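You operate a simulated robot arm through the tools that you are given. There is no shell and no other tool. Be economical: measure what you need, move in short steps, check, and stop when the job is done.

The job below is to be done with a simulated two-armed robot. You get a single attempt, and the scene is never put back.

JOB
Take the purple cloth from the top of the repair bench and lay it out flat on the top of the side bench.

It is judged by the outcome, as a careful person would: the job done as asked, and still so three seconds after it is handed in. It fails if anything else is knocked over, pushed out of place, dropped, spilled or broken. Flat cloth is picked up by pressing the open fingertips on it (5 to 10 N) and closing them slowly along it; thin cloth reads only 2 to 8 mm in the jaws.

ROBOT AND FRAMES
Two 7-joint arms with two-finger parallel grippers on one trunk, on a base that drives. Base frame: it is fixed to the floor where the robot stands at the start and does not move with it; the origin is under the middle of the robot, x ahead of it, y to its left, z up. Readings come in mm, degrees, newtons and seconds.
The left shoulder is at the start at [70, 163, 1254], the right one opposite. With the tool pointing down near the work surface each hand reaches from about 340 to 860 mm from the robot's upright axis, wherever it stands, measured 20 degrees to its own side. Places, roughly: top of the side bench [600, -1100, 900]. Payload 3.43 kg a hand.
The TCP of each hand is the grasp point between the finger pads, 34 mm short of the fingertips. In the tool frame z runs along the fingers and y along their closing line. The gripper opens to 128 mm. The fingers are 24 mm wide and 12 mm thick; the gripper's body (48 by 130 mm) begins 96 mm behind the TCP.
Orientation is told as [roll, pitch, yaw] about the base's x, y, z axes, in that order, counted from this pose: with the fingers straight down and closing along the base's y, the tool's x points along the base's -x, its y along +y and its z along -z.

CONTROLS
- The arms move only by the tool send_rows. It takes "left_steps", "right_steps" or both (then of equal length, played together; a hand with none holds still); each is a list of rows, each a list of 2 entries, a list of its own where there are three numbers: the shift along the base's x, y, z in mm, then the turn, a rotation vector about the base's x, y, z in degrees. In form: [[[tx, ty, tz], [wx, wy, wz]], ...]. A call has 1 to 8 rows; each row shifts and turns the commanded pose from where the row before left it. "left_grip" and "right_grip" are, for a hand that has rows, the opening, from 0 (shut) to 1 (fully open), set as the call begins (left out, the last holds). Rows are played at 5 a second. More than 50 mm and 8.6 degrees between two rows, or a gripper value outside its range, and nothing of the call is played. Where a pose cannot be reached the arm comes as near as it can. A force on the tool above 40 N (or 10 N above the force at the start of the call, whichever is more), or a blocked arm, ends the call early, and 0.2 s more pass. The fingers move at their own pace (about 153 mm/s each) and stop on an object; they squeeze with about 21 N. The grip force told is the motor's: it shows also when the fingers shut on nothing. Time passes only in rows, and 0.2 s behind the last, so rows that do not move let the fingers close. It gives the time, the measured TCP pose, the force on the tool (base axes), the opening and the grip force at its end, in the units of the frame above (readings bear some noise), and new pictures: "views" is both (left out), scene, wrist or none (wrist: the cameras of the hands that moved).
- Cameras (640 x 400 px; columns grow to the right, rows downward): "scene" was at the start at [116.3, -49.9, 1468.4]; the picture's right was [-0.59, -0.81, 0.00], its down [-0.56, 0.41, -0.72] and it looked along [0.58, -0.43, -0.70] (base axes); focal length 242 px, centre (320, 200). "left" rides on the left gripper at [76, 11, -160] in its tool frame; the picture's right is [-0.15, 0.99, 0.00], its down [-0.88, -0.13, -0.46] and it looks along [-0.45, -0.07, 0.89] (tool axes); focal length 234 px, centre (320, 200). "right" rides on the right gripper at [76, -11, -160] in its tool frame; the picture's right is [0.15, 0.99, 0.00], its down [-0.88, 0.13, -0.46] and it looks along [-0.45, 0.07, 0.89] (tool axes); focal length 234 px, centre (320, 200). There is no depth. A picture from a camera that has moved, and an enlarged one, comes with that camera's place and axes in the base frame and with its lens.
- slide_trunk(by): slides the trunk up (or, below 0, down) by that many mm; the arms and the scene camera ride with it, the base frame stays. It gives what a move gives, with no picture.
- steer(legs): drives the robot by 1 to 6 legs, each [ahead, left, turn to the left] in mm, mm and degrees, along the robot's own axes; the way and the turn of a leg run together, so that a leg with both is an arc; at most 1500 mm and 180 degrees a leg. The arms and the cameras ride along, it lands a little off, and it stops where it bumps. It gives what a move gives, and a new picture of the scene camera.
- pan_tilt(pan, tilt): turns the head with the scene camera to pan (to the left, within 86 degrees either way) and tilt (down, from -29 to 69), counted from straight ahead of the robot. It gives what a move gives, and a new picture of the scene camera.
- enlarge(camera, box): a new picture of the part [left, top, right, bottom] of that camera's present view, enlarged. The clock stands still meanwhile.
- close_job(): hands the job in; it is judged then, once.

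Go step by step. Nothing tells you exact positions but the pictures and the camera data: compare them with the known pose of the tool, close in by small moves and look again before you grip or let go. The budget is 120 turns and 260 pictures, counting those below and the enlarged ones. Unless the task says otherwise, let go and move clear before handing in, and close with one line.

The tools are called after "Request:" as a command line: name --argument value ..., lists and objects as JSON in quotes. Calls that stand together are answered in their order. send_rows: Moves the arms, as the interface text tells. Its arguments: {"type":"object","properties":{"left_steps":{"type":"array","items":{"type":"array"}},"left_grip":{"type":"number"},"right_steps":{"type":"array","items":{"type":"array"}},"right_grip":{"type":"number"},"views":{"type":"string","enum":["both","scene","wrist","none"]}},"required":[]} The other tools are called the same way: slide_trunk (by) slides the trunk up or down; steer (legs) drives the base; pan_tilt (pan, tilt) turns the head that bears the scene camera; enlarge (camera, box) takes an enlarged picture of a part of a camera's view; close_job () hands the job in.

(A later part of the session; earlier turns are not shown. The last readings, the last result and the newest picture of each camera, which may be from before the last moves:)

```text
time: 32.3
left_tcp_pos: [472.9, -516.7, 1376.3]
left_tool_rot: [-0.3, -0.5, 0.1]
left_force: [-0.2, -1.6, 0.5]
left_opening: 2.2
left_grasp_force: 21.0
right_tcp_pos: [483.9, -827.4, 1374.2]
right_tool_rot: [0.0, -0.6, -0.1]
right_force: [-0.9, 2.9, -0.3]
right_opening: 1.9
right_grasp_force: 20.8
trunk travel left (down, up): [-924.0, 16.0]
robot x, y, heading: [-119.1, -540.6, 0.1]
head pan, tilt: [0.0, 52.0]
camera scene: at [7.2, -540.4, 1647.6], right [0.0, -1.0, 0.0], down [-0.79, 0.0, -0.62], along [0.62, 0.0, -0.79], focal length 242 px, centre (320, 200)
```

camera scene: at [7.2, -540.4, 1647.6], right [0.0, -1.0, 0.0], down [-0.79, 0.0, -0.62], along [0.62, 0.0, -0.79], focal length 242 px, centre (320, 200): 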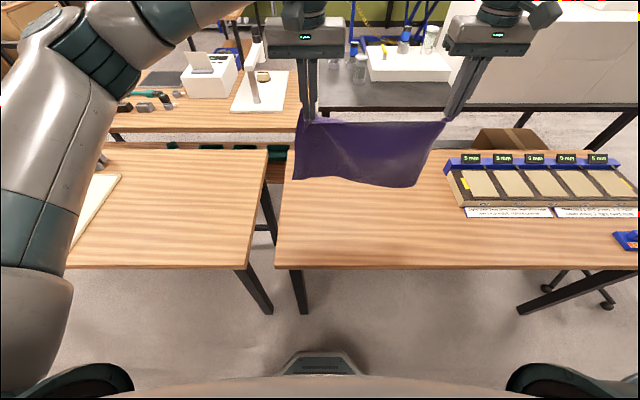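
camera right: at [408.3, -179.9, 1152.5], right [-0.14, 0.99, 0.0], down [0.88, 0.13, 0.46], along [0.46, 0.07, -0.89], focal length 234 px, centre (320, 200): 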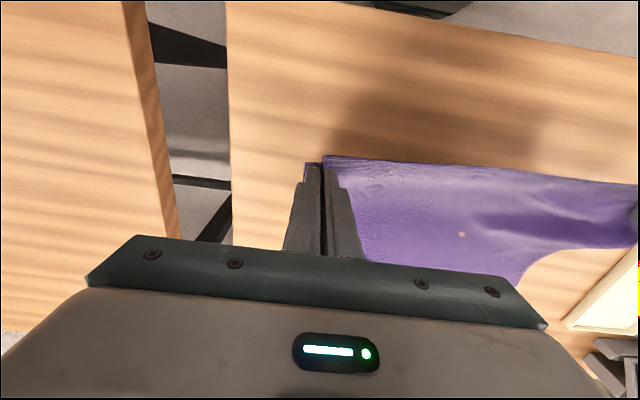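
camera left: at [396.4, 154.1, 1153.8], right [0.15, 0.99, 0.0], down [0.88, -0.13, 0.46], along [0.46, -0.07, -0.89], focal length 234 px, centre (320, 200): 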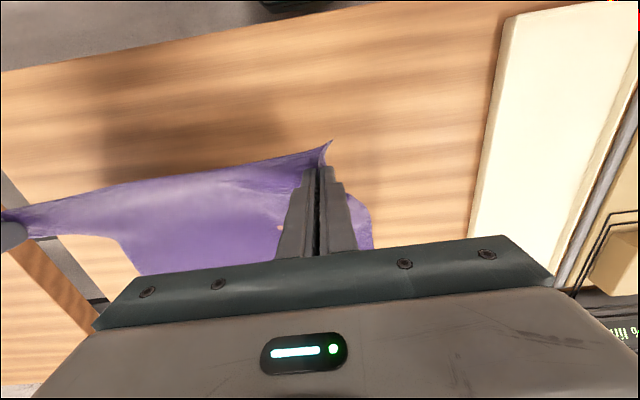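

The side bench top is also at about z 860, with its free area at x 336–930, y −393 to −1110. I'll enlarge the cloth to see how it hangs.

Request:
enlarge --camera "scene" --box '[240, 60, 480, 210]'

```text
2.67 times, centred on (360, 135) of scene
camera zoom: at [7.2, -540.4, 1647.6], right [0.0, -1.0, 0.0], down [-0.79, 0.0, -0.62], along [0.62, 0.0, -0.79], focal length 645 px, centre (213, 373)
```

zoom: 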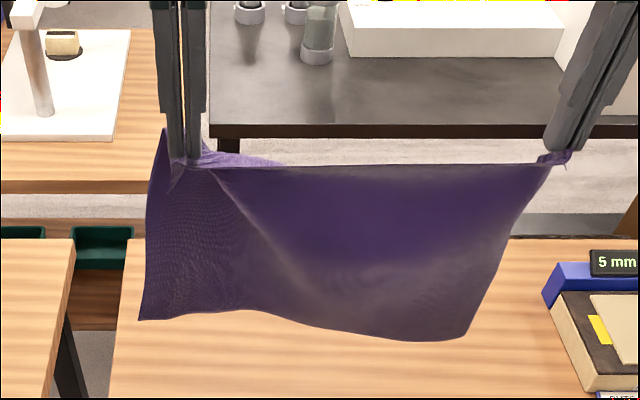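

The cloth hangs well, with just a small flap left of the left pinch. I'll drive in and slightly right, then lower the trunk so the hem is just above the bench.

Request:
steer --legs '[[115, -60, 0]]'

Request:
slide_trunk --by -130

Request:
send_rows --left_steps '[[[25, 0, 0], [0, 0, 0]], [[25, 0, 0], [0, 0, 0]], [[25, 0, 0], [0, 0, 0]], [[25, 0, 0], [0, 0, 0]], [[25, 0, 0], [0, 0, 0]], [[25, 0, 0], [0, 0, 0]], [[0, 0, 0], [0, 0, 0]]]' --right_steps '[[[25, 0, 0], [0, 0, 0]], [[25, 0, 0], [0, 0, 0]], [[25, 0, 0], [0, 0, 0]], [[25, 0, 0], [0, 0, 0]], [[25, 0, 0], [0, 0, 0]], [[15, 0, 0], [0, 0, 0]], [[0, 0, 0], [0, 0, 0]]]' --views "both"

```text
time: 33.5
left_tcp_pos: [584.8, -575.8, 1376.3]
left_tool_rot: [-0.3, -0.6, 0.1]
left_force: [-0.2, -1.5, 0.3]
left_opening: 2.3
left_grasp_force: 21.3
right_tcp_pos: [596.0, -885.8, 1376.2]
right_tool_rot: [0.1, -0.9, 0.0]
right_force: [-0.7, 2.3, -0.1]
right_opening: 1.8
right_grasp_force: 20.4
trunk travel left (down, up): [-924.0, 16.0]
robot x, y, heading: [-5.0, -602.3, 0.1]
head pan, tilt: [0.0, 52.0]
camera scene: at [117.7, -599.1, 1648.0], right [0.0, -1.0, 0.0], down [-0.79, 0.0, -0.62], along [0.62, 0.0, -0.79], focal length 242 px, centre (320, 200)
```

scene: 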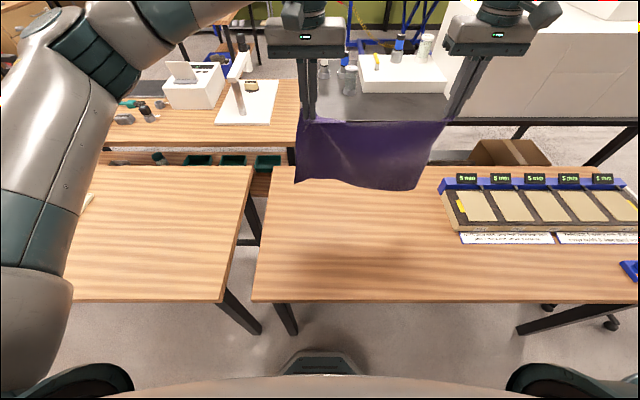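

```text
time: 35.1
left_tcp_pos: [587.6, -577.2, 1245.4]
left_tool_rot: [-0.3, -0.4, 0.1]
left_force: [-0.4, -1.9, -0.1]
left_opening: 2.2
left_grasp_force: 20.5
right_tcp_pos: [598.9, -887.5, 1243.9]
right_tool_rot: [0.3, -0.6, 0.0]
right_force: [-0.5, 2.6, 0.0]
right_opening: 1.7
right_grasp_force: 21.1
trunk travel left (down, up): [-794.0, 146.0]
robot x, y, heading: [-3.7, -599.3, -0.1]
head pan, tilt: [0.0, 52.0]
```

```text
time: 36.7
left_tcp_pos: [737.4, -576.3, 1244.1]
left_tool_rot: [-0.2, -0.4, -0.1]
left_force: [-0.7, -7.2, -0.9]
left_opening: 2.0
left_grasp_force: 20.8
right_tcp_pos: [717.6, -892.9, 1243.0]
right_tool_rot: [0.1, -0.7, 0.1]
right_force: [0.4, 8.1, -0.3]
right_opening: 2.2
right_grasp_force: 21.3
right hand out of reach, approached as far as the arm can: row 5, 6
trunk travel left (down, up): [-794.0, 146.0]
robot x, y, heading: [-7.1, -598.3, 0.2]
head pan, tilt: [0.0, 52.0]
camera scene: at [121.7, -600.9, 1517.5], right [0.0, -1.0, 0.0], down [-0.79, 0.0, -0.62], along [0.62, 0.0, -0.79], focal length 242 px, centre (320, 200)
camera right: at [641.1, -905.8, 1401.5], right [-0.15, 0.99, 0.0], down [0.87, 0.13, 0.47], along [0.46, 0.07, -0.88], focal length 234 px, centre (320, 200)
camera left: at [659.1, -564.4, 1404.4], right [0.15, 0.99, 0.0], down [0.88, -0.13, 0.46], along [0.46, -0.07, -0.89], focal length 234 px, centre (320, 200)
```

scene: 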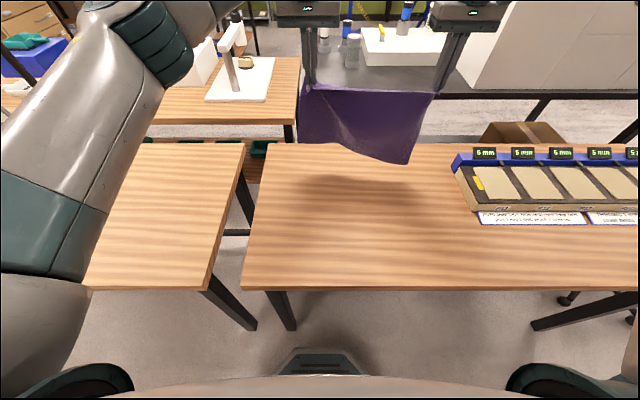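
right: 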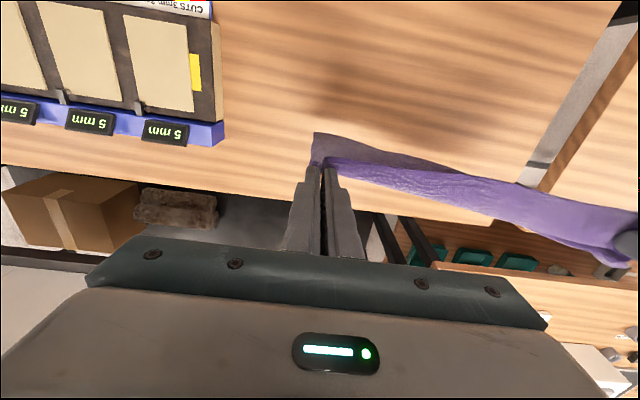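
left: 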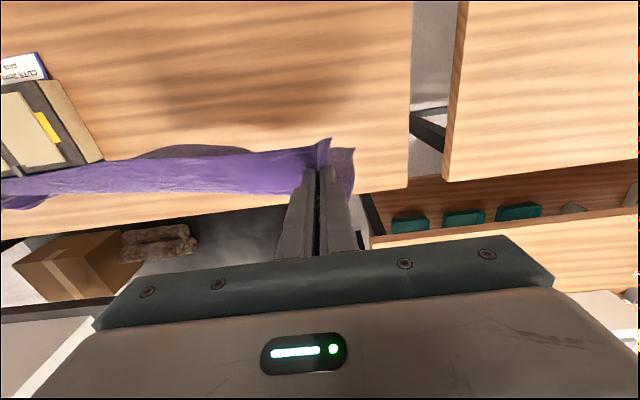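

The right arm is at its forward limit and the cloth tightened. I'll bring the left hand back in line, then lower the trunk until the hem touches.

Request:
send_rows --left_steps '[[[-20, -4, 0], [0, 0, 0]], [[0, 0, 0], [0, 0, 0]]]' --right_steps '[[[-3, 4, 0], [0, 0, 0]], [[0, 0, 0], [0, 0, 0]]]' --views "none"

Request:
slide_trunk --by -80

Request:
pan_tilt --pan -15 --tilt 40

```text
time: 37.3
left_tcp_pos: [719.1, -581.0, 1244.5]
left_tool_rot: [-0.3, -0.4, 0.1]
left_force: [-0.3, -2.3, 0.2]
left_opening: 2.1
left_grasp_force: 21.5
right_tcp_pos: [714.7, -891.7, 1242.0]
right_tool_rot: [0.2, -0.6, 0.0]
right_force: [-0.4, 2.2, -0.5]
right_opening: 1.9
right_grasp_force: 21.0
trunk travel left (down, up): [-794.0, 146.0]
robot x, y, heading: [-4.8, -598.7, 0.0]
head pan, tilt: [0.0, 52.0]
```

```text
time: 38.5
left_tcp_pos: [718.1, -580.2, 1166.3]
left_tool_rot: [-0.1, -0.4, 0.1]
left_force: [0.2, -1.7, 0.2]
left_opening: 2.0
left_grasp_force: 20.8
right_tcp_pos: [714.6, -890.9, 1163.2]
right_tool_rot: [0.1, -0.6, 0.0]
right_force: [-0.1, 2.2, -1.3]
right_opening: 2.0
right_grasp_force: 20.7
trunk travel left (down, up): [-714.0, 226.0]
robot x, y, heading: [-4.0, -600.2, -0.1]
head pan, tilt: [0.0, 52.0]
```

```text
time: 39.3
left_tcp_pos: [717.9, -580.8, 1164.7]
left_tool_rot: [-0.2, -0.4, 0.0]
left_force: [0.0, -2.2, 0.4]
left_opening: 2.3
left_grasp_force: 21.2
right_tcp_pos: [714.4, -890.4, 1162.1]
right_tool_rot: [0.2, -0.6, 0.0]
right_force: [0.1, 1.2, -0.3]
right_opening: 1.7
right_grasp_force: 21.5
trunk travel left (down, up): [-714.0, 226.0]
robot x, y, heading: [-3.1, -602.1, -0.2]
head pan, tilt: [-15.0, 40.0]
camera scene: at [128.5, -623.5, 1454.3], right [-0.26, -0.97, 0.0], down [-0.62, 0.17, -0.77], along [0.74, -0.2, -0.64], focal length 242 px, centre (320, 200)
```

scene: 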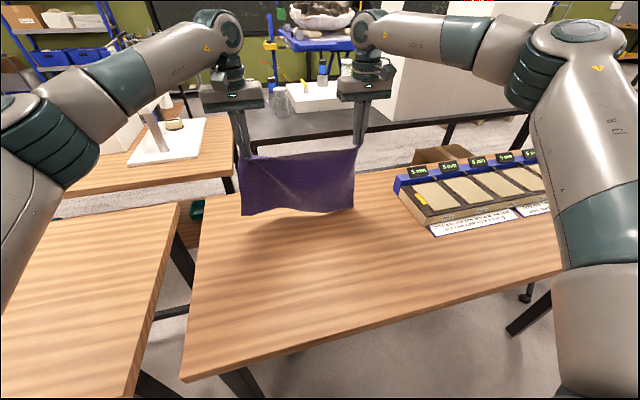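

The hem is about 50 mm above the bench. Now I'll lower it to touch, and then alternate between retracting and lowering.

Request:
slide_trunk --by -75

Request:
send_rows --left_steps '[[[-10, 0, -5], [0, 0, 0]], [[-10, 0, -5], [0, 0, 0]], [[0, 0, 0], [0, 0, 0]]]' --right_steps '[[[-10, 0, -5], [0, 0, 0]], [[-10, 0, -5], [0, 0, 0]], [[0, 0, 0], [0, 0, 0]]]' --views "scene"

```text
time: 40.4
left_tcp_pos: [717.2, -580.9, 1090.5]
left_tool_rot: [-0.2, -0.4, 0.1]
left_force: [-0.4, -1.6, 0.8]
left_opening: 2.2
left_grasp_force: 20.7
right_tcp_pos: [715.0, -891.0, 1088.3]
right_tool_rot: [0.2, -0.6, 0.0]
right_force: [0.4, 2.0, 0.7]
right_opening: 1.7
right_grasp_force: 21.1
trunk travel left (down, up): [-639.0, 301.0]
robot x, y, heading: [-4.5, -600.8, 0.0]
head pan, tilt: [-15.0, 40.0]
```

```text
time: 41.2
left_tcp_pos: [697.0, -580.3, 1078.2]
left_tool_rot: [-0.3, -0.5, 0.1]
left_force: [-0.3, -1.3, 0.6]
left_opening: 2.1
left_grasp_force: 21.3
right_tcp_pos: [694.9, -890.2, 1077.4]
right_tool_rot: [0.2, -0.6, 0.0]
right_force: [-0.4, 1.9, -0.8]
right_opening: 2.0
right_grasp_force: 20.6
trunk travel left (down, up): [-639.0, 301.0]
robot x, y, heading: [-5.7, -601.2, 0.0]
head pan, tilt: [-15.0, 40.0]
camera scene: at [129.0, -623.7, 1379.3], right [-0.26, -0.97, 0.0], down [-0.62, 0.17, -0.77], along [0.74, -0.2, -0.64], focal length 242 px, centre (320, 200)
```

scene: 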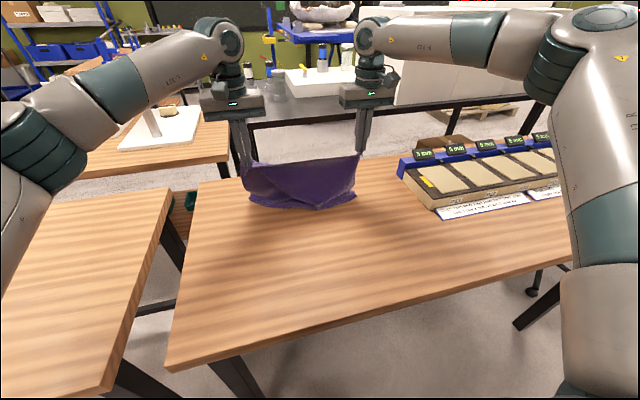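

Request:
enlarge --camera "scene" --box '[210, 120, 400, 240]'

```text
3.33 times, centred on (305, 180) of scene
camera zoom: at [129.0, -623.7, 1379.3], right [-0.26, -0.97, 0.0], down [-0.62, 0.17, -0.77], along [0.74, -0.2, -0.64], focal length 806 px, centre (370, 267)
```

zoom: 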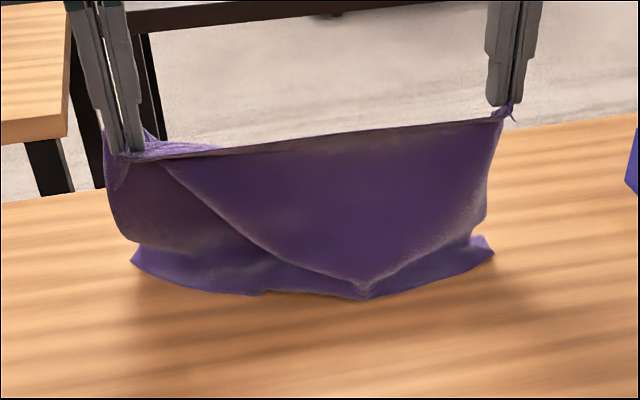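

The hem is flaring toward me, so it suits laying the other way: hem near the robot, hands moving outward. I'll lift clear, back off, and start the hem near the front of the bench.

Request:
slide_trunk --by 80

Request:
steer --legs '[[-130, 0, 0]]'

Request:
send_rows --left_steps '[[[-25, 0, 0], [0, 0, 0]], [[-25, 0, 0], [0, 0, 0]], [[-25, 0, 0], [0, 0, 0]], [[-25, 0, 0], [0, 0, 0]], [[0, 0, 0], [0, 0, 0]], [[0, 0, 0], [0, 0, 0]], [[0, 0, 0], [0, 0, 0]], [[0, 0, 0], [0, 0, 0]]]' --right_steps '[[[-25, 0, 0], [0, 0, 0]], [[-25, 0, 0], [0, 0, 0]], [[-25, 0, 0], [0, 0, 0]], [[-25, 0, 0], [0, 0, 0]], [[0, 0, 0], [0, 0, 0]], [[0, 0, 0], [0, 0, 0]], [[0, 0, 0], [0, 0, 0]], [[0, 0, 0], [0, 0, 0]]]' --views "none"

Request:
pan_tilt --pan -15 --tilt 48

```text
time: 42.4
left_tcp_pos: [697.2, -580.2, 1158.5]
left_tool_rot: [-0.2, -0.4, 0.1]
left_force: [-0.4, -1.9, -0.2]
left_opening: 2.1
left_grasp_force: 20.6
right_tcp_pos: [694.6, -890.9, 1158.4]
right_tool_rot: [0.2, -0.6, 0.0]
right_force: [-0.4, 1.7, -0.4]
right_opening: 1.9
right_grasp_force: 21.4
trunk travel left (down, up): [-719.0, 221.0]
robot x, y, heading: [-0.2, -600.1, -0.2]
head pan, tilt: [-15.0, 40.0]
```

```text
time: 43.6
left_tcp_pos: [569.1, -580.9, 1158.0]
left_tool_rot: [-0.2, -0.3, 0.1]
left_force: [-0.3, -3.1, -0.1]
left_opening: 2.2
left_grasp_force: 21.1
right_tcp_pos: [566.6, -890.3, 1156.5]
right_tool_rot: [0.2, -0.5, 0.0]
right_force: [0.0, 2.6, -0.5]
right_opening: 1.9
right_grasp_force: 20.8
trunk travel left (down, up): [-719.0, 221.0]
robot x, y, heading: [-136.0, -598.3, -0.2]
head pan, tilt: [-15.0, 40.0]
camera scene: at [0.9, -623.7, 1459.1], right [-0.26, -0.97, 0.0], down [-0.62, 0.17, -0.77], along [0.74, -0.2, -0.64], focal length 242 px, centre (320, 200)
```

scene: 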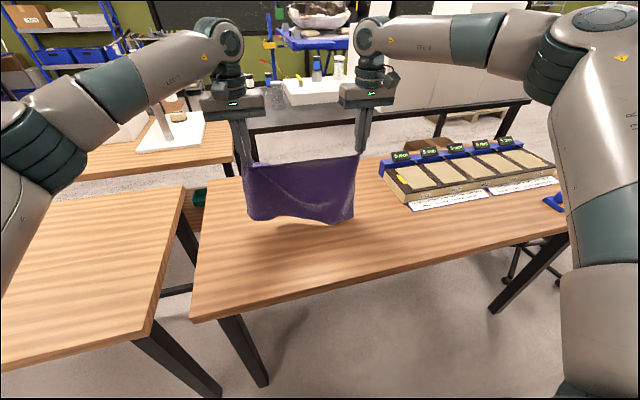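

```text
time: 45.4
left_tcp_pos: [468.5, -581.2, 1158.3]
left_tool_rot: [-0.1, -0.4, 0.2]
left_force: [0.0, -2.4, -0.8]
left_opening: 1.9
left_grasp_force: 21.1
right_tcp_pos: [466.7, -892.3, 1155.7]
right_tool_rot: [0.2, -0.6, 0.0]
right_force: [0.1, 1.7, -0.5]
right_opening: 1.7
right_grasp_force: 21.4
trunk travel left (down, up): [-719.0, 221.0]
robot x, y, heading: [-134.3, -601.1, 0.2]
head pan, tilt: [-15.0, 40.0]
```

```text
time: 46.1
left_tcp_pos: [469.0, -581.6, 1157.4]
left_tool_rot: [-0.2, -0.3, 0.1]
left_force: [-0.3, -1.8, 0.6]
left_opening: 2.2
left_grasp_force: 20.8
right_tcp_pos: [467.2, -891.4, 1158.4]
right_tool_rot: [0.3, -0.6, 0.0]
right_force: [-0.4, 1.6, 0.0]
right_opening: 1.8
right_grasp_force: 20.6
trunk travel left (down, up): [-719.0, 221.0]
robot x, y, heading: [-134.7, -602.2, -0.1]
head pan, tilt: [-15.0, 48.0]
camera scene: at [-6.7, -622.1, 1448.0], right [-0.26, -0.97, 0.0], down [-0.72, 0.19, -0.67], along [0.65, -0.17, -0.74], focal length 242 px, centre (320, 200)
```

scene: 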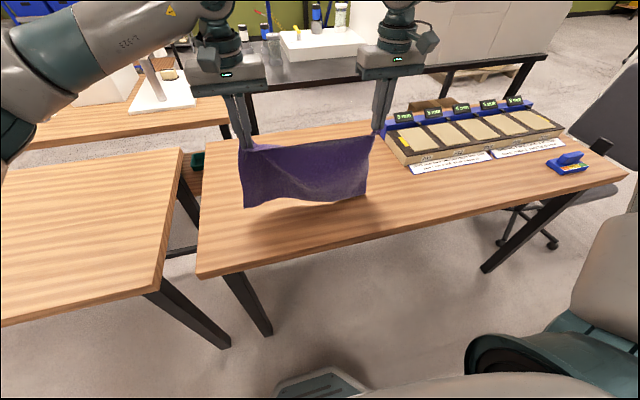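

Now the hem is poised over the front part of the bench. I'll lower with a slight outward motion.

Request:
send_rows --left_steps '[[[0, 0, -15], [0, 0, 0]], [[0, 0, -15], [0, 0, 0]], [[3, 0, -12], [0, 0, 0]], [[6, 0, -8], [0, 0, 0]], [[8, 0, -8], [0, 0, 0]], [[8, 0, -8], [0, 0, 0]], [[0, 0, 0], [0, 0, 0]]]' --right_steps '[[[0, 0, -15], [0, 0, 0]], [[0, 0, -15], [0, 0, 0]], [[3, 0, -12], [0, 0, 0]], [[6, 0, -8], [0, 0, 0]], [[8, 0, -8], [0, 0, 0]], [[8, 0, -8], [0, 0, 0]], [[0, 0, 0], [0, 0, 0]]]' --views "none"

Request:
enlarge --camera "scene" --box '[180, 90, 430, 290]'

```text
time: 47.7
left_tcp_pos: [492.0, -581.6, 1093.1]
left_tool_rot: [-0.2, -0.3, 0.1]
left_force: [-0.2, -1.4, -0.3]
left_opening: 2.2
left_grasp_force: 20.8
right_tcp_pos: [491.3, -890.8, 1092.3]
right_tool_rot: [0.2, -0.6, 0.0]
right_force: [0.7, 1.6, 0.0]
right_opening: 1.6
right_grasp_force: 20.5
trunk travel left (down, up): [-719.0, 221.0]
robot x, y, heading: [-133.5, -597.8, 0.2]
head pan, tilt: [-15.0, 48.0]
```

```text
2.00 times, centred on (305, 190) of scene
camera zoom: at [-7.3, -622.1, 1448.0], right [-0.26, -0.97, 0.0], down [-0.72, 0.19, -0.67], along [0.65, -0.17, -0.74], focal length 484 px, centre (350, 220)
```

zoom: 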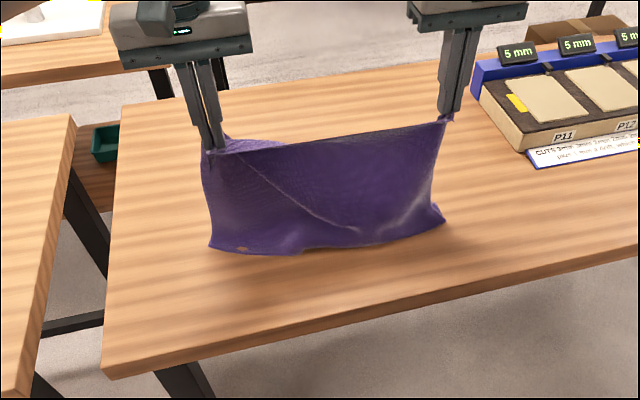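

The hem is down at x≈466, pointing toward the robot. Now I'll continue outward and down.

Request:
send_rows --left_steps '[[[9, 0, -9], [0, 0, 0]], [[9, 0, -9], [0, 0, 0]], [[9, 0, -9], [0, 0, 0]], [[9, 0, -9], [0, 0, 0]], [[9, 0, -9], [0, 0, 0]], [[9, 0, -9], [0, 0, 0]], [[9, 0, -9], [0, 0, 0]], [[0, 0, 0], [0, 0, 0]]]' --right_steps '[[[9, 0, -9], [0, 0, 0]], [[9, 0, -9], [0, 0, 0]], [[9, 0, -9], [0, 0, 0]], [[9, 0, -9], [0, 0, 0]], [[9, 0, -9], [0, 0, 0]], [[9, 0, -9], [0, 0, 0]], [[9, 0, -9], [0, 0, 0]], [[0, 0, 0], [0, 0, 0]]]' --views "none"

Request:
enlarge --camera "scene" --box '[180, 90, 430, 290]'

```text
time: 49.5
left_tcp_pos: [555.9, -581.1, 1032.2]
left_tool_rot: [-0.2, -0.6, 0.1]
left_force: [-0.3, -2.0, -0.7]
left_opening: 2.1
left_grasp_force: 20.5
right_tcp_pos: [552.9, -891.3, 1029.5]
right_tool_rot: [0.3, -0.8, 0.0]
right_force: [-0.4, 2.5, 0.4]
right_opening: 1.9
right_grasp_force: 21.2
trunk travel left (down, up): [-719.0, 221.0]
robot x, y, heading: [-134.0, -599.5, 0.0]
head pan, tilt: [-15.0, 48.0]
```

```text
2.00 times, centred on (305, 190) of scene
camera zoom: at [-7.5, -621.8, 1448.0], right [-0.26, -0.97, 0.0], down [-0.72, 0.19, -0.67], along [0.65, -0.17, -0.74], focal length 484 px, centre (350, 220)
```

zoom: 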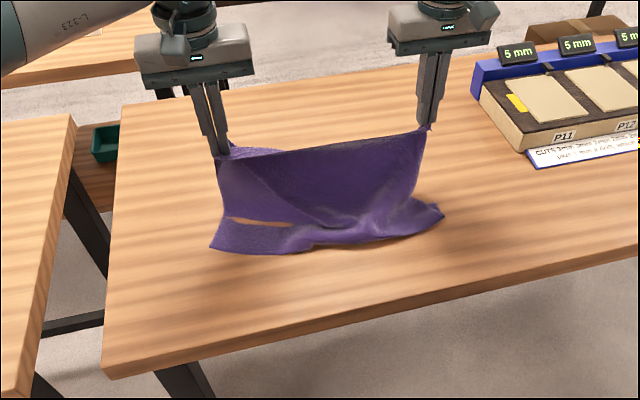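

The hem is staying put. I'll drive gently forward to draw the cloth out, then lower more.

Request:
steer --legs '[[70, 0, 0]]'

Request:
slide_trunk --by -50

Request:
enlarge --camera "scene" --box '[180, 90, 430, 290]'

```text
time: 50.5
left_tcp_pos: [623.9, -580.8, 1032.6]
left_tool_rot: [-0.2, -0.4, 0.0]
left_force: [-0.4, -1.4, -0.3]
left_opening: 2.3
left_grasp_force: 21.2
right_tcp_pos: [622.2, -891.3, 1029.4]
right_tool_rot: [0.3, -0.7, 0.0]
right_force: [-0.6, 1.0, -0.4]
right_opening: 1.7
right_grasp_force: 20.8
trunk travel left (down, up): [-719.0, 221.0]
robot x, y, heading: [-62.1, -601.9, -0.0]
head pan, tilt: [-15.0, 48.0]
camera scene: at [61.3, -622.0, 1448.2], right [-0.26, -0.97, 0.0], down [-0.72, 0.19, -0.67], along [0.65, -0.17, -0.74], focal length 242 px, centre (320, 200)
```

scene: 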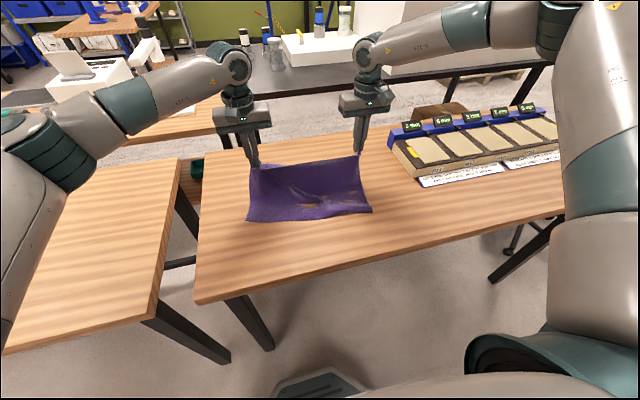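

```text
time: 51.5
left_tcp_pos: [625.0, -581.2, 980.9]
left_tool_rot: [-0.2, -0.5, 0.0]
left_force: [-0.1, -1.7, -0.4]
left_opening: 2.4
left_grasp_force: 20.8
right_tcp_pos: [622.8, -890.9, 980.1]
right_tool_rot: [0.1, -0.7, 0.0]
right_force: [-0.3, 1.8, -0.1]
right_opening: 1.6
right_grasp_force: 20.9
trunk travel left (down, up): [-669.0, 271.0]
robot x, y, heading: [-63.2, -600.7, -0.1]
head pan, tilt: [-15.0, 48.0]
```

```text
2.00 times, centred on (305, 190) of scene
camera zoom: at [61.6, -621.9, 1398.1], right [-0.26, -0.97, 0.0], down [-0.72, 0.19, -0.67], along [0.65, -0.17, -0.74], focal length 484 px, centre (350, 220)
```

zoom: 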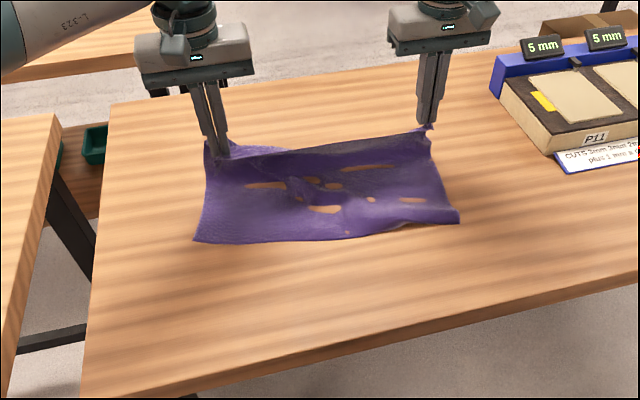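

Laying nicely. Another 70 mm forward, then lower.

Request:
steer --legs '[[65, 0, 0]]'

Request:
slide_trunk --by -45

Request:
enlarge --camera "scene" --box '[180, 90, 430, 290]'

```text
time: 52.5
left_tcp_pos: [689.3, -580.6, 980.4]
left_tool_rot: [-0.2, -0.5, 0.0]
left_force: [0.2, -1.7, -0.4]
left_opening: 2.3
left_grasp_force: 20.9
right_tcp_pos: [687.8, -891.7, 979.8]
right_tool_rot: [0.1, -0.7, 0.0]
right_force: [-0.9, 0.9, -0.5]
right_opening: 1.8
right_grasp_force: 20.9
trunk travel left (down, up): [-669.0, 271.0]
robot x, y, heading: [-3.4, -597.5, 0.1]
head pan, tilt: [-15.0, 48.0]
camera scene: at [126.2, -622.0, 1398.1], right [-0.26, -0.97, 0.0], down [-0.72, 0.19, -0.67], along [0.65, -0.17, -0.74], focal length 242 px, centre (320, 200)
```

scene: 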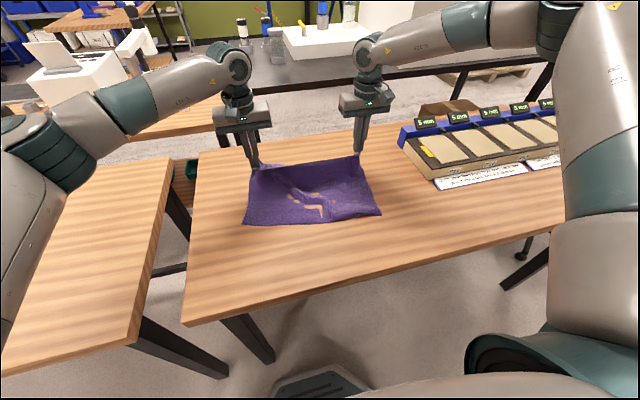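

```text
time: 53.3
left_tcp_pos: [688.3, -581.4, 936.1]
left_tool_rot: [-0.2, -0.5, 0.0]
left_force: [0.7, -1.9, -0.9]
left_opening: 2.0
left_grasp_force: 20.9
right_tcp_pos: [687.1, -891.9, 934.8]
right_tool_rot: [0.1, -0.7, -0.1]
right_force: [0.2, 1.9, 0.4]
right_opening: 2.0
right_grasp_force: 21.2
trunk travel left (down, up): [-624.0, 316.0]
robot x, y, heading: [-0.5, -597.6, 0.1]
head pan, tilt: [-15.0, 48.0]
```

```text
2.00 times, centred on (305, 190) of scene
camera zoom: at [125.6, -622.0, 1353.1], right [-0.26, -0.97, 0.0], down [-0.72, 0.19, -0.67], along [0.65, -0.17, -0.74], focal length 484 px, centre (350, 220)
```

zoom: 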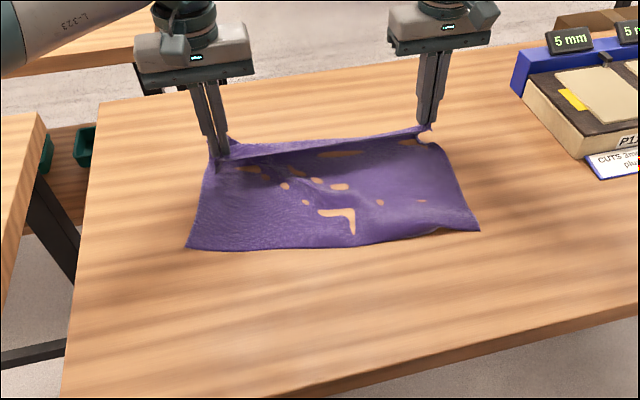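

The cloth is mostly down, with slack left in it. I'll stretch the hands outward low over the bench, watching the forces.

Request:
send_rows --left_steps '[[[10, 0, -4], [0, 0, 0]], [[10, 0, -4], [0, 0, 0]], [[10, 0, -4], [0, 0, 0]], [[10, 0, -4], [0, 0, 0]], [[10, 0, -4], [0, 0, 0]], [[10, 0, -3], [0, 0, 0]], [[0, 0, 0], [0, 0, 0]]]' --right_steps '[[[10, 0, -4], [0, 0, 0]], [[10, 0, -4], [0, 0, 0]], [[10, 0, -4], [0, 0, 0]], [[10, 0, -4], [0, 0, 0]], [[10, 0, -4], [0, 0, 0]], [[10, 0, -3], [0, 0, 0]], [[0, 0, 0], [0, 0, 0]]]' --views "none"

Request:
enlarge --camera "scene" --box '[180, 90, 430, 290]'

```text
time: 54.9
left_tcp_pos: [749.0, -582.7, 912.5]
left_tool_rot: [-0.3, -0.3, 0.1]
left_force: [-2.2, -16.5, 1.2]
left_opening: 2.0
left_grasp_force: 21.3
right_tcp_pos: [710.4, -912.2, 926.5]
right_tool_rot: [0.3, -0.9, -0.1]
right_force: [2.3, 15.4, -1.0]
right_opening: 1.9
right_grasp_force: 20.8
right hand out of reach, approached as far as the arm can: row 2, 3, 4, 5, 6
trunk travel left (down, up): [-624.0, 316.0]
robot x, y, heading: [2.4, -599.0, -0.1]
head pan, tilt: [-15.0, 48.0]
```

```text
2.00 times, centred on (305, 190) of scene
camera zoom: at [126.7, -621.8, 1353.0], right [-0.26, -0.97, 0.0], down [-0.72, 0.19, -0.67], along [0.65, -0.17, -0.74], focal length 484 px, centre (350, 220)
```

zoom: 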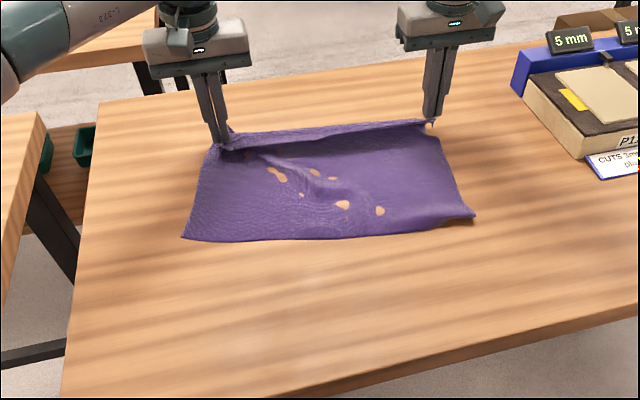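

The right arm hit its limit and tightened the cloth. I'll bring the left back in line, then drive forward a little instead.

Request:
send_rows --left_steps '[[[-18, 0, 6], [0, 0, 0]], [[-18, 0, 6], [0, 0, 0]], [[0, 0, 0], [0, 0, 0]]]' --right_steps '[[[-3, 9, 0], [0, 0, 0]], [[-2, 9, 0], [0, 0, 0]], [[0, 0, 0], [0, 0, 0]]]' --views "none"

Request:
steer --legs '[[50, 0, 0]]'

```text
time: 55.7
left_tcp_pos: [714.0, -580.6, 924.3]
left_tool_rot: [-0.1, -0.3, 0.1]
left_force: [-0.2, -0.2, 0.3]
left_opening: 2.2
left_grasp_force: 20.5
right_tcp_pos: [702.0, -896.0, 925.7]
right_tool_rot: [0.2, -0.7, -0.2]
right_force: [0.3, -0.4, -0.1]
right_opening: 1.7
right_grasp_force: 20.4
right hand out of reach, approached as far as the arm can: row 2
trunk travel left (down, up): [-624.0, 316.0]
robot x, y, heading: [-1.7, -595.9, -0.1]
head pan, tilt: [-15.0, 48.0]
```

```text
time: 56.7
left_tcp_pos: [762.4, -581.3, 925.9]
left_tool_rot: [-0.2, -0.4, 0.0]
left_force: [0.1, -0.1, -0.9]
left_opening: 2.2
left_grasp_force: 21.2
right_tcp_pos: [749.8, -896.1, 926.6]
right_tool_rot: [0.3, -0.8, -0.2]
right_force: [0.7, 0.4, -0.2]
right_opening: 1.9
right_grasp_force: 20.8
trunk travel left (down, up): [-624.0, 316.0]
robot x, y, heading: [49.1, -599.7, 0.1]
head pan, tilt: [-15.0, 48.0]
camera scene: at [175.8, -622.1, 1353.1], right [-0.26, -0.97, 0.0], down [-0.72, 0.19, -0.67], along [0.65, -0.17, -0.74], focal length 242 px, centre (320, 200)
```

scene: 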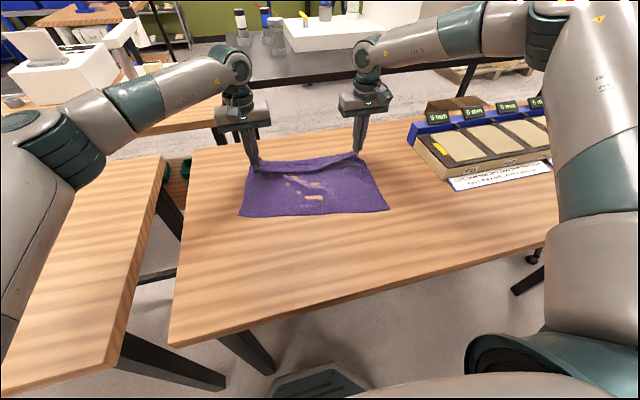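

Request:
enlarge --camera "scene" --box '[210, 110, 410, 240]'

```text
3.08 times, centred on (310, 175) of scene
camera zoom: at [175.8, -622.1, 1353.1], right [-0.26, -0.97, 0.0], down [-0.72, 0.19, -0.67], along [0.65, -0.17, -0.74], focal length 744 px, centre (351, 277)
```

zoom: 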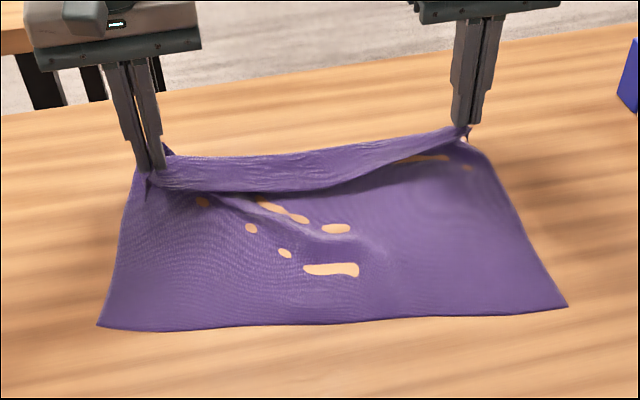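

The small tan spots are just render artefacts where the cloth meets the table. I'll lower the far edge to near the surface and pull out the remaining slack by driving forward slightly.

Request:
slide_trunk --by -24

Request:
steer --legs '[[35, 0, 0]]'

Request:
enlarge --camera "scene" --box '[210, 110, 410, 240]'

```text
time: 57.4
left_tcp_pos: [760.5, -580.3, 902.7]
left_tool_rot: [-0.2, -0.4, -0.1]
left_force: [0.8, -0.3, 0.8]
left_opening: 2.3
left_grasp_force: 20.7
right_tcp_pos: [749.1, -894.0, 906.4]
right_tool_rot: [0.2, -1.1, 0.0]
right_force: [-2.3, 2.1, 16.6]
right_opening: 1.8
right_grasp_force: 21.0
trunk travel left (down, up): [-600.0, 340.0]
robot x, y, heading: [49.7, -596.3, -0.1]
head pan, tilt: [-15.0, 48.0]
```

```text
time: 58.2
left_tcp_pos: [798.1, -582.0, 901.6]
left_tool_rot: [-0.2, -0.3, 0.0]
left_force: [0.7, -0.1, -0.1]
left_opening: 2.2
left_grasp_force: 21.8
right_tcp_pos: [784.7, -896.5, 901.4]
right_tool_rot: [0.3, -0.6, -0.1]
right_force: [0.7, -0.7, 0.0]
right_opening: 1.3
right_grasp_force: 21.1
trunk travel left (down, up): [-600.0, 340.0]
robot x, y, heading: [83.8, -598.7, 0.0]
head pan, tilt: [-15.0, 48.0]
camera scene: at [211.3, -622.5, 1328.8], right [-0.26, -0.97, 0.0], down [-0.72, 0.19, -0.67], along [0.65, -0.17, -0.74], focal length 242 px, centre (320, 200)
```

scene: 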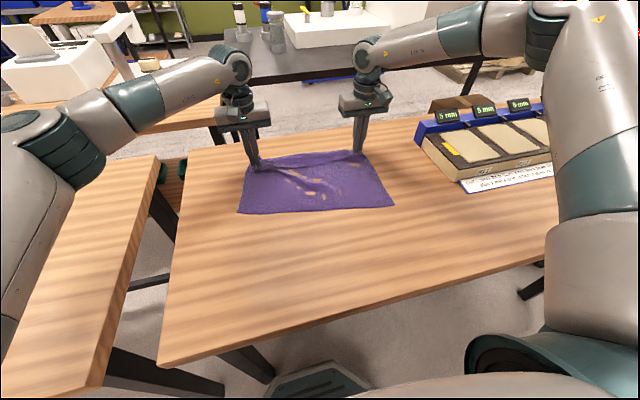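

```text
3.08 times, centred on (310, 175) of scene
camera zoom: at [211.3, -622.5, 1328.8], right [-0.26, -0.97, 0.0], down [-0.72, 0.19, -0.67], along [0.65, -0.17, -0.74], focal length 744 px, centre (351, 277)
```

zoom: 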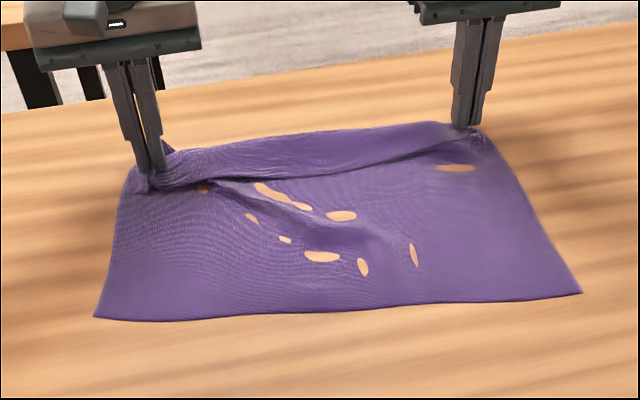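

The cloth trails well. Next I'll lower to light contact and open the fingers slowly, spreading the pinched ridges.

Request:
send_rows --left_steps '[[[0, 0, -3], [0, 0, 0]], [[0, 0, -2], [0, 0, 0]], [[0, 0, 0], [0, 0, 0]]]' --right_steps '[[[0, 0, -3], [0, 0, 0]], [[0, 0, -2], [0, 0, 0]], [[0, 0, 0], [0, 0, 0]]]' --views "none"

```text
time: 59.0
left_tcp_pos: [797.2, -582.5, 896.6]
left_tool_rot: [-0.2, -0.6, 0.0]
left_force: [-1.0, 0.0, 0.3]
left_opening: 2.0
left_grasp_force: 21.4
right_tcp_pos: [783.7, -897.3, 898.1]
right_tool_rot: [0.2, -0.9, -0.1]
right_force: [0.0, 0.5, 7.4]
right_opening: 1.7
right_grasp_force: 20.7
trunk travel left (down, up): [-600.0, 340.0]
robot x, y, heading: [83.2, -599.5, -0.1]
head pan, tilt: [-15.0, 48.0]
```

Request:
send_rows --left_steps '[[[0, 0, -2], [0, 0, 0]], [[0, 0, 0], [0, 0, 0]]]' --right_steps '[[[0, 0, 0], [0, 0, 0]], [[0, 0, 0], [0, 0, 0]]]' --left_grip 0.05 --right_grip 0.05 --views "none"

Request:
send_rows --left_steps '[[[0, 0, 0], [0, 0, 0]], [[0, 0, 0], [0, 0, 0]]]' --right_steps '[[[0, 0, 0], [0, 0, 0]], [[0, 0, 0], [0, 0, 0]]]' --left_grip 0.15 --right_grip 0.15 --views "none"

Request:
send_rows --left_steps '[[[0, 0, 0], [0, 0, 0]], [[0, 0, 0], [0, 0, 0]]]' --right_steps '[[[0, 0, 0], [0, 0, 0]], [[0, 0, 0], [0, 0, 0]]]' --left_grip 0.27 --right_grip 0.27 --views "both"

```text
time: 59.6
left_tcp_pos: [796.3, -582.4, 897.0]
left_tool_rot: [-0.3, -0.5, 0.0]
left_force: [0.5, -0.2, 8.2]
left_opening: 6.2
left_grasp_force: 0.1
right_tcp_pos: [782.8, -896.8, 898.7]
right_tool_rot: [0.3, -0.9, -0.1]
right_force: [1.0, -1.6, 3.7]
right_opening: 6.1
right_grasp_force: 0.1
trunk travel left (down, up): [-600.0, 340.0]
robot x, y, heading: [82.3, -607.0, -0.1]
head pan, tilt: [-15.0, 48.0]
```

```text
time: 60.2
left_tcp_pos: [796.2, -581.7, 895.5]
left_tool_rot: [-0.3, -0.5, 0.0]
left_force: [1.8, -1.3, 11.3]
left_opening: 16.9
left_grasp_force: 0.0
right_tcp_pos: [782.9, -896.6, 896.9]
right_tool_rot: [0.2, -0.9, 0.0]
right_force: [0.5, -0.5, 1.5]
right_opening: 18.9
right_grasp_force: 0.1
trunk travel left (down, up): [-600.0, 340.0]
robot x, y, heading: [83.0, -600.8, 0.0]
head pan, tilt: [-15.0, 48.0]
```

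```text
time: 60.8
left_tcp_pos: [795.6, -582.6, 897.1]
left_tool_rot: [-0.2, -0.6, 0.0]
left_force: [1.2, -0.7, 14.4]
left_opening: 31.3
left_grasp_force: 0.0
right_tcp_pos: [782.4, -897.9, 898.0]
right_tool_rot: [0.3, -0.9, -0.1]
right_force: [0.8, -0.4, 1.8]
right_opening: 34.6
right_grasp_force: 0.1
trunk travel left (down, up): [-600.0, 340.0]
robot x, y, heading: [83.2, -600.4, -0.2]
head pan, tilt: [-15.0, 48.0]
camera scene: at [209.1, -622.4, 1329.2], right [-0.26, -0.97, 0.0], down [-0.72, 0.19, -0.67], along [0.65, -0.17, -0.74], focal length 242 px, centre (320, 200)
camera right: at [704.9, -909.0, 1057.0], right [-0.15, 0.99, 0.0], down [0.87, 0.13, 0.47], along [0.46, 0.07, -0.88], focal length 234 px, centre (320, 200)
camera left: at [717.8, -570.5, 1055.6], right [0.15, 0.99, 0.0], down [0.88, -0.13, 0.46], along [0.46, -0.07, -0.89], focal length 234 px, centre (320, 200)
```

scene: 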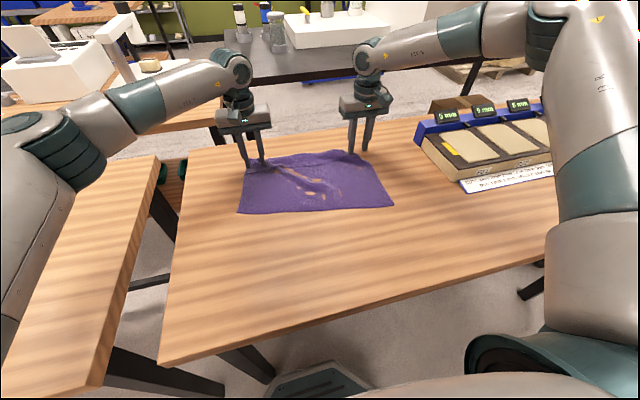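
right: 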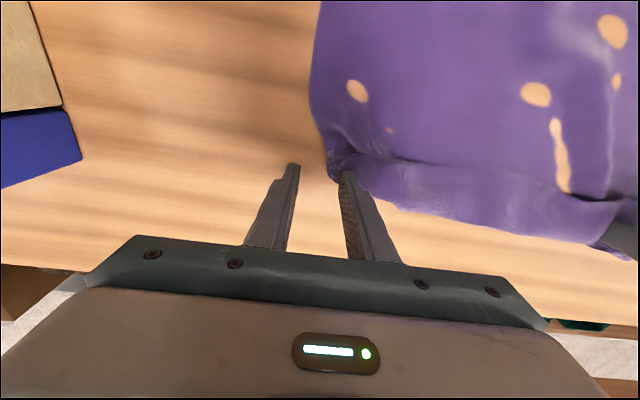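
left: 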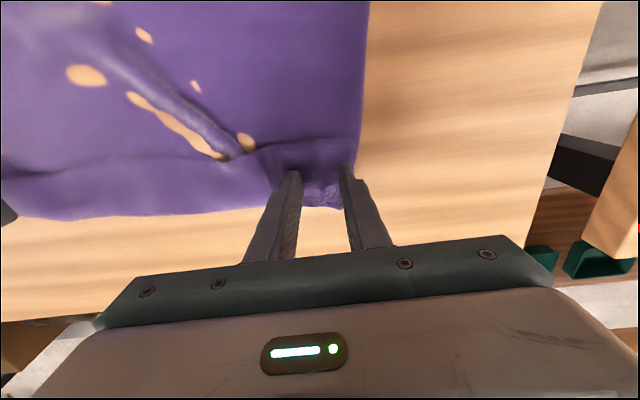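

Released. I'll lift both hands straight up and inspect the lay.

Request:
send_rows --left_steps '[[[0, 0, 10], [0, 0, 0]], [[0, 0, 30], [0, 0, 0]], [[0, 0, 40], [0, 0, 0]], [[0, 0, 40], [0, 0, 0]], [[-40, 0, 20], [0, 0, 0]], [[-40, 0, 10], [0, 0, 0]], [[-40, 0, 0], [0, 0, 0]], [[0, 0, 0], [0, 0, 0]]]' --right_steps '[[[0, 0, 10], [0, 0, 0]], [[0, 0, 30], [0, 0, 0]], [[0, 0, 40], [0, 0, 0]], [[0, 0, 40], [0, 0, 0]], [[-40, 0, 20], [0, 0, 0]], [[-40, 0, 10], [0, 0, 0]], [[-40, 0, 0], [0, 0, 0]], [[0, 0, 0], [0, 0, 0]]]'

Request:
enlarge --camera "scene" --box '[220, 120, 410, 230]'

```text
time: 62.6
left_tcp_pos: [678.5, -581.0, 1042.5]
left_tool_rot: [-0.2, -0.3, 0.0]
left_force: [0.2, -0.6, 0.4]
left_opening: 34.9
left_grasp_force: 0.0
right_tcp_pos: [665.7, -895.9, 1045.1]
right_tool_rot: [0.3, -0.7, -0.1]
right_force: [0.0, 0.3, -0.9]
right_opening: 34.4
right_grasp_force: 0.1
trunk travel left (down, up): [-600.0, 340.0]
robot x, y, heading: [85.6, -599.1, -0.2]
head pan, tilt: [-15.0, 48.0]
camera scene: at [212.1, -622.1, 1328.8], right [-0.26, -0.97, 0.0], down [-0.72, 0.19, -0.67], along [0.65, -0.17, -0.74], focal length 242 px, centre (320, 200)
camera right: at [588.5, -907.1, 1204.1], right [-0.14, 0.99, 0.0], down [0.88, 0.13, 0.47], along [0.46, 0.07, -0.88], focal length 234 px, centre (320, 200)
camera left: at [599.8, -569.7, 1203.2], right [0.15, 0.99, 0.0], down [0.88, -0.13, 0.46], along [0.46, -0.07, -0.89], focal length 234 px, centre (320, 200)
```

scene: 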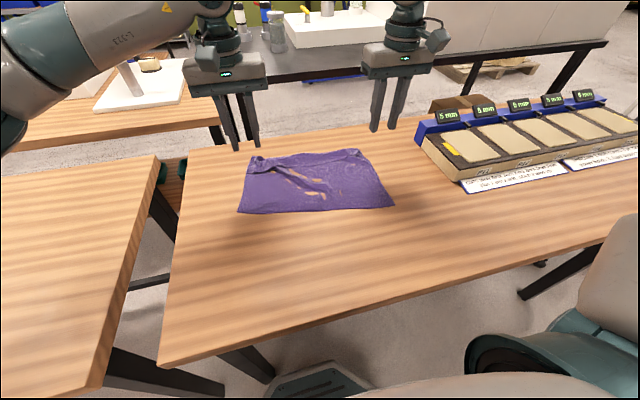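
right: 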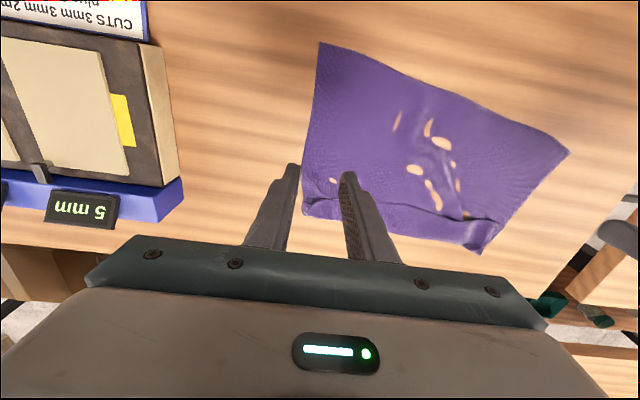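
left: 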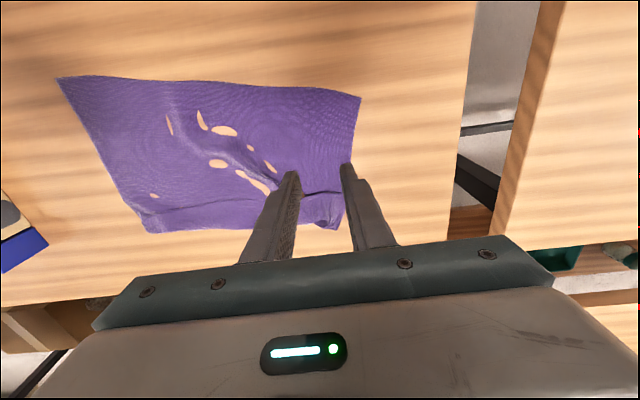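

```text
3.37 times, centred on (315, 175) of scene
camera zoom: at [212.1, -622.1, 1328.8], right [-0.26, -0.97, 0.0], down [-0.72, 0.19, -0.67], along [0.65, -0.17, -0.74], focal length 815 px, centre (337, 284)
```

zoom: 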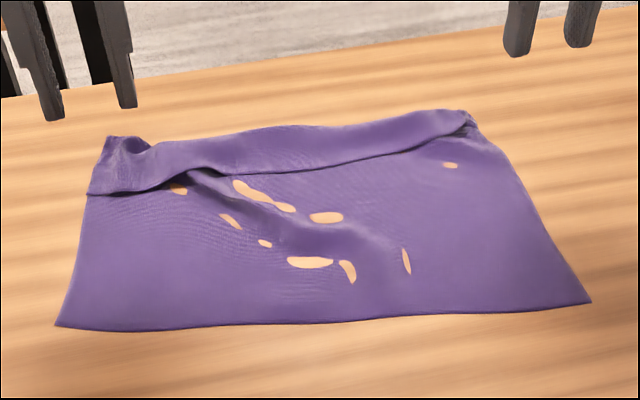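

There's a pleat left near the far edge: the cloth measures only about 210–240 mm deep instead of about 300. I'll regrip the near corners, peel that side up to open the pleat, and lay it back tighter. First I'm backing the base off.

Request:
steer --legs '[[-100, 0, 0]]'

Request:
send_rows --left_steps '[[[23, 10, -20], [0, 0, 0]], [[23, 10, -30], [0, 0, 0]], [[23, 8, -40], [0, 0, 0]], [[0, 0, -35], [0, 0, 0]], [[0, 0, 0], [0, 0, 0]]]' --right_steps '[[[0, 8, -20], [0, 0, 0]], [[0, 8, -30], [0, 0, 0]], [[0, 0, -40], [0, 0, 0]], [[0, 0, -35], [0, 0, 0]], [[0, 0, 0], [0, 0, 0]]]' --views "wrist"

```text
time: 63.8
left_tcp_pos: [577.4, -581.3, 1044.4]
left_tool_rot: [-0.3, -0.4, 0.0]
left_force: [0.4, -0.5, 0.2]
left_opening: 34.4
left_grasp_force: 0.1
right_tcp_pos: [564.7, -895.3, 1046.4]
right_tool_rot: [0.4, -0.7, 0.0]
right_force: [0.6, -0.2, -0.2]
right_opening: 34.8
right_grasp_force: 0.1
trunk travel left (down, up): [-600.0, 340.0]
robot x, y, heading: [-17.2, -599.6, -0.1]
head pan, tilt: [-15.0, 48.0]
camera scene: at [111.3, -622.1, 1328.9], right [-0.26, -0.97, 0.0], down [-0.72, 0.19, -0.67], along [0.65, -0.17, -0.74], focal length 242 px, centre (320, 200)
```

scene: 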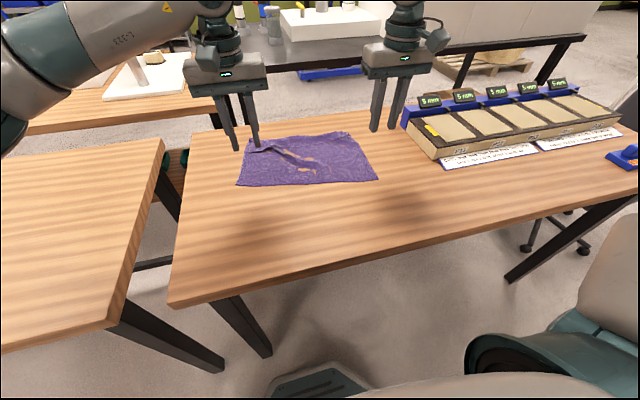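

```text
time: 65.0
left_tcp_pos: [644.3, -554.5, 920.1]
left_tool_rot: [-0.1, -0.5, 0.0]
left_force: [-0.4, 0.4, 0.4]
left_opening: 34.5
left_grasp_force: 0.1
right_tcp_pos: [564.3, -880.6, 922.6]
right_tool_rot: [0.4, -0.7, -0.1]
right_force: [-0.2, 0.6, 1.1]
right_opening: 34.5
right_grasp_force: 0.1
trunk travel left (down, up): [-600.0, 340.0]
robot x, y, heading: [-11.9, -603.1, 0.2]
head pan, tilt: [-15.0, 48.0]
camera right: at [487.6, -892.5, 1081.0], right [-0.15, 0.99, 0.0], down [0.87, 0.13, 0.47], along [0.46, 0.07, -0.88], focal length 234 px, centre (320, 200)
camera left: at [567.3, -542.0, 1079.5], right [0.15, 0.99, 0.0], down [0.88, -0.13, 0.46], along [0.46, -0.07, -0.89], focal length 234 px, centre (320, 200)
```

right: 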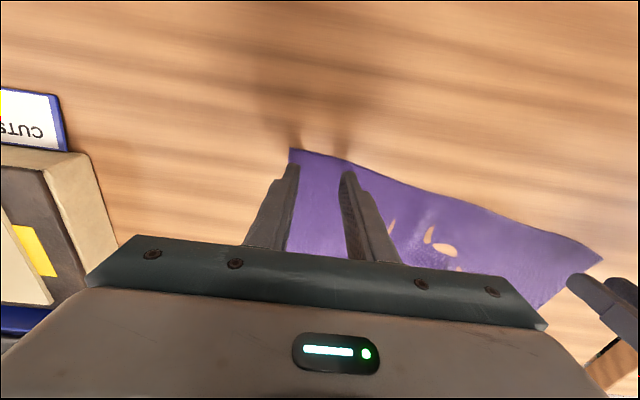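
left: 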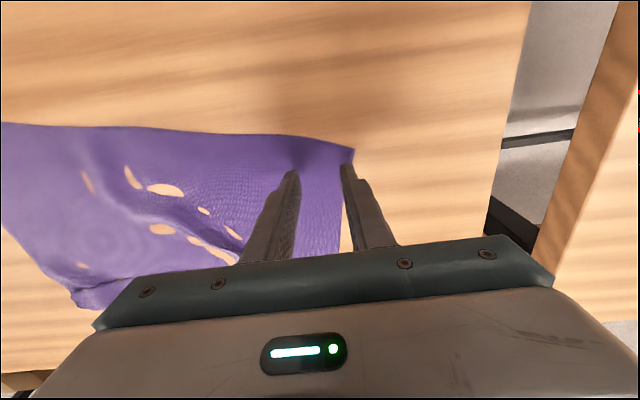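

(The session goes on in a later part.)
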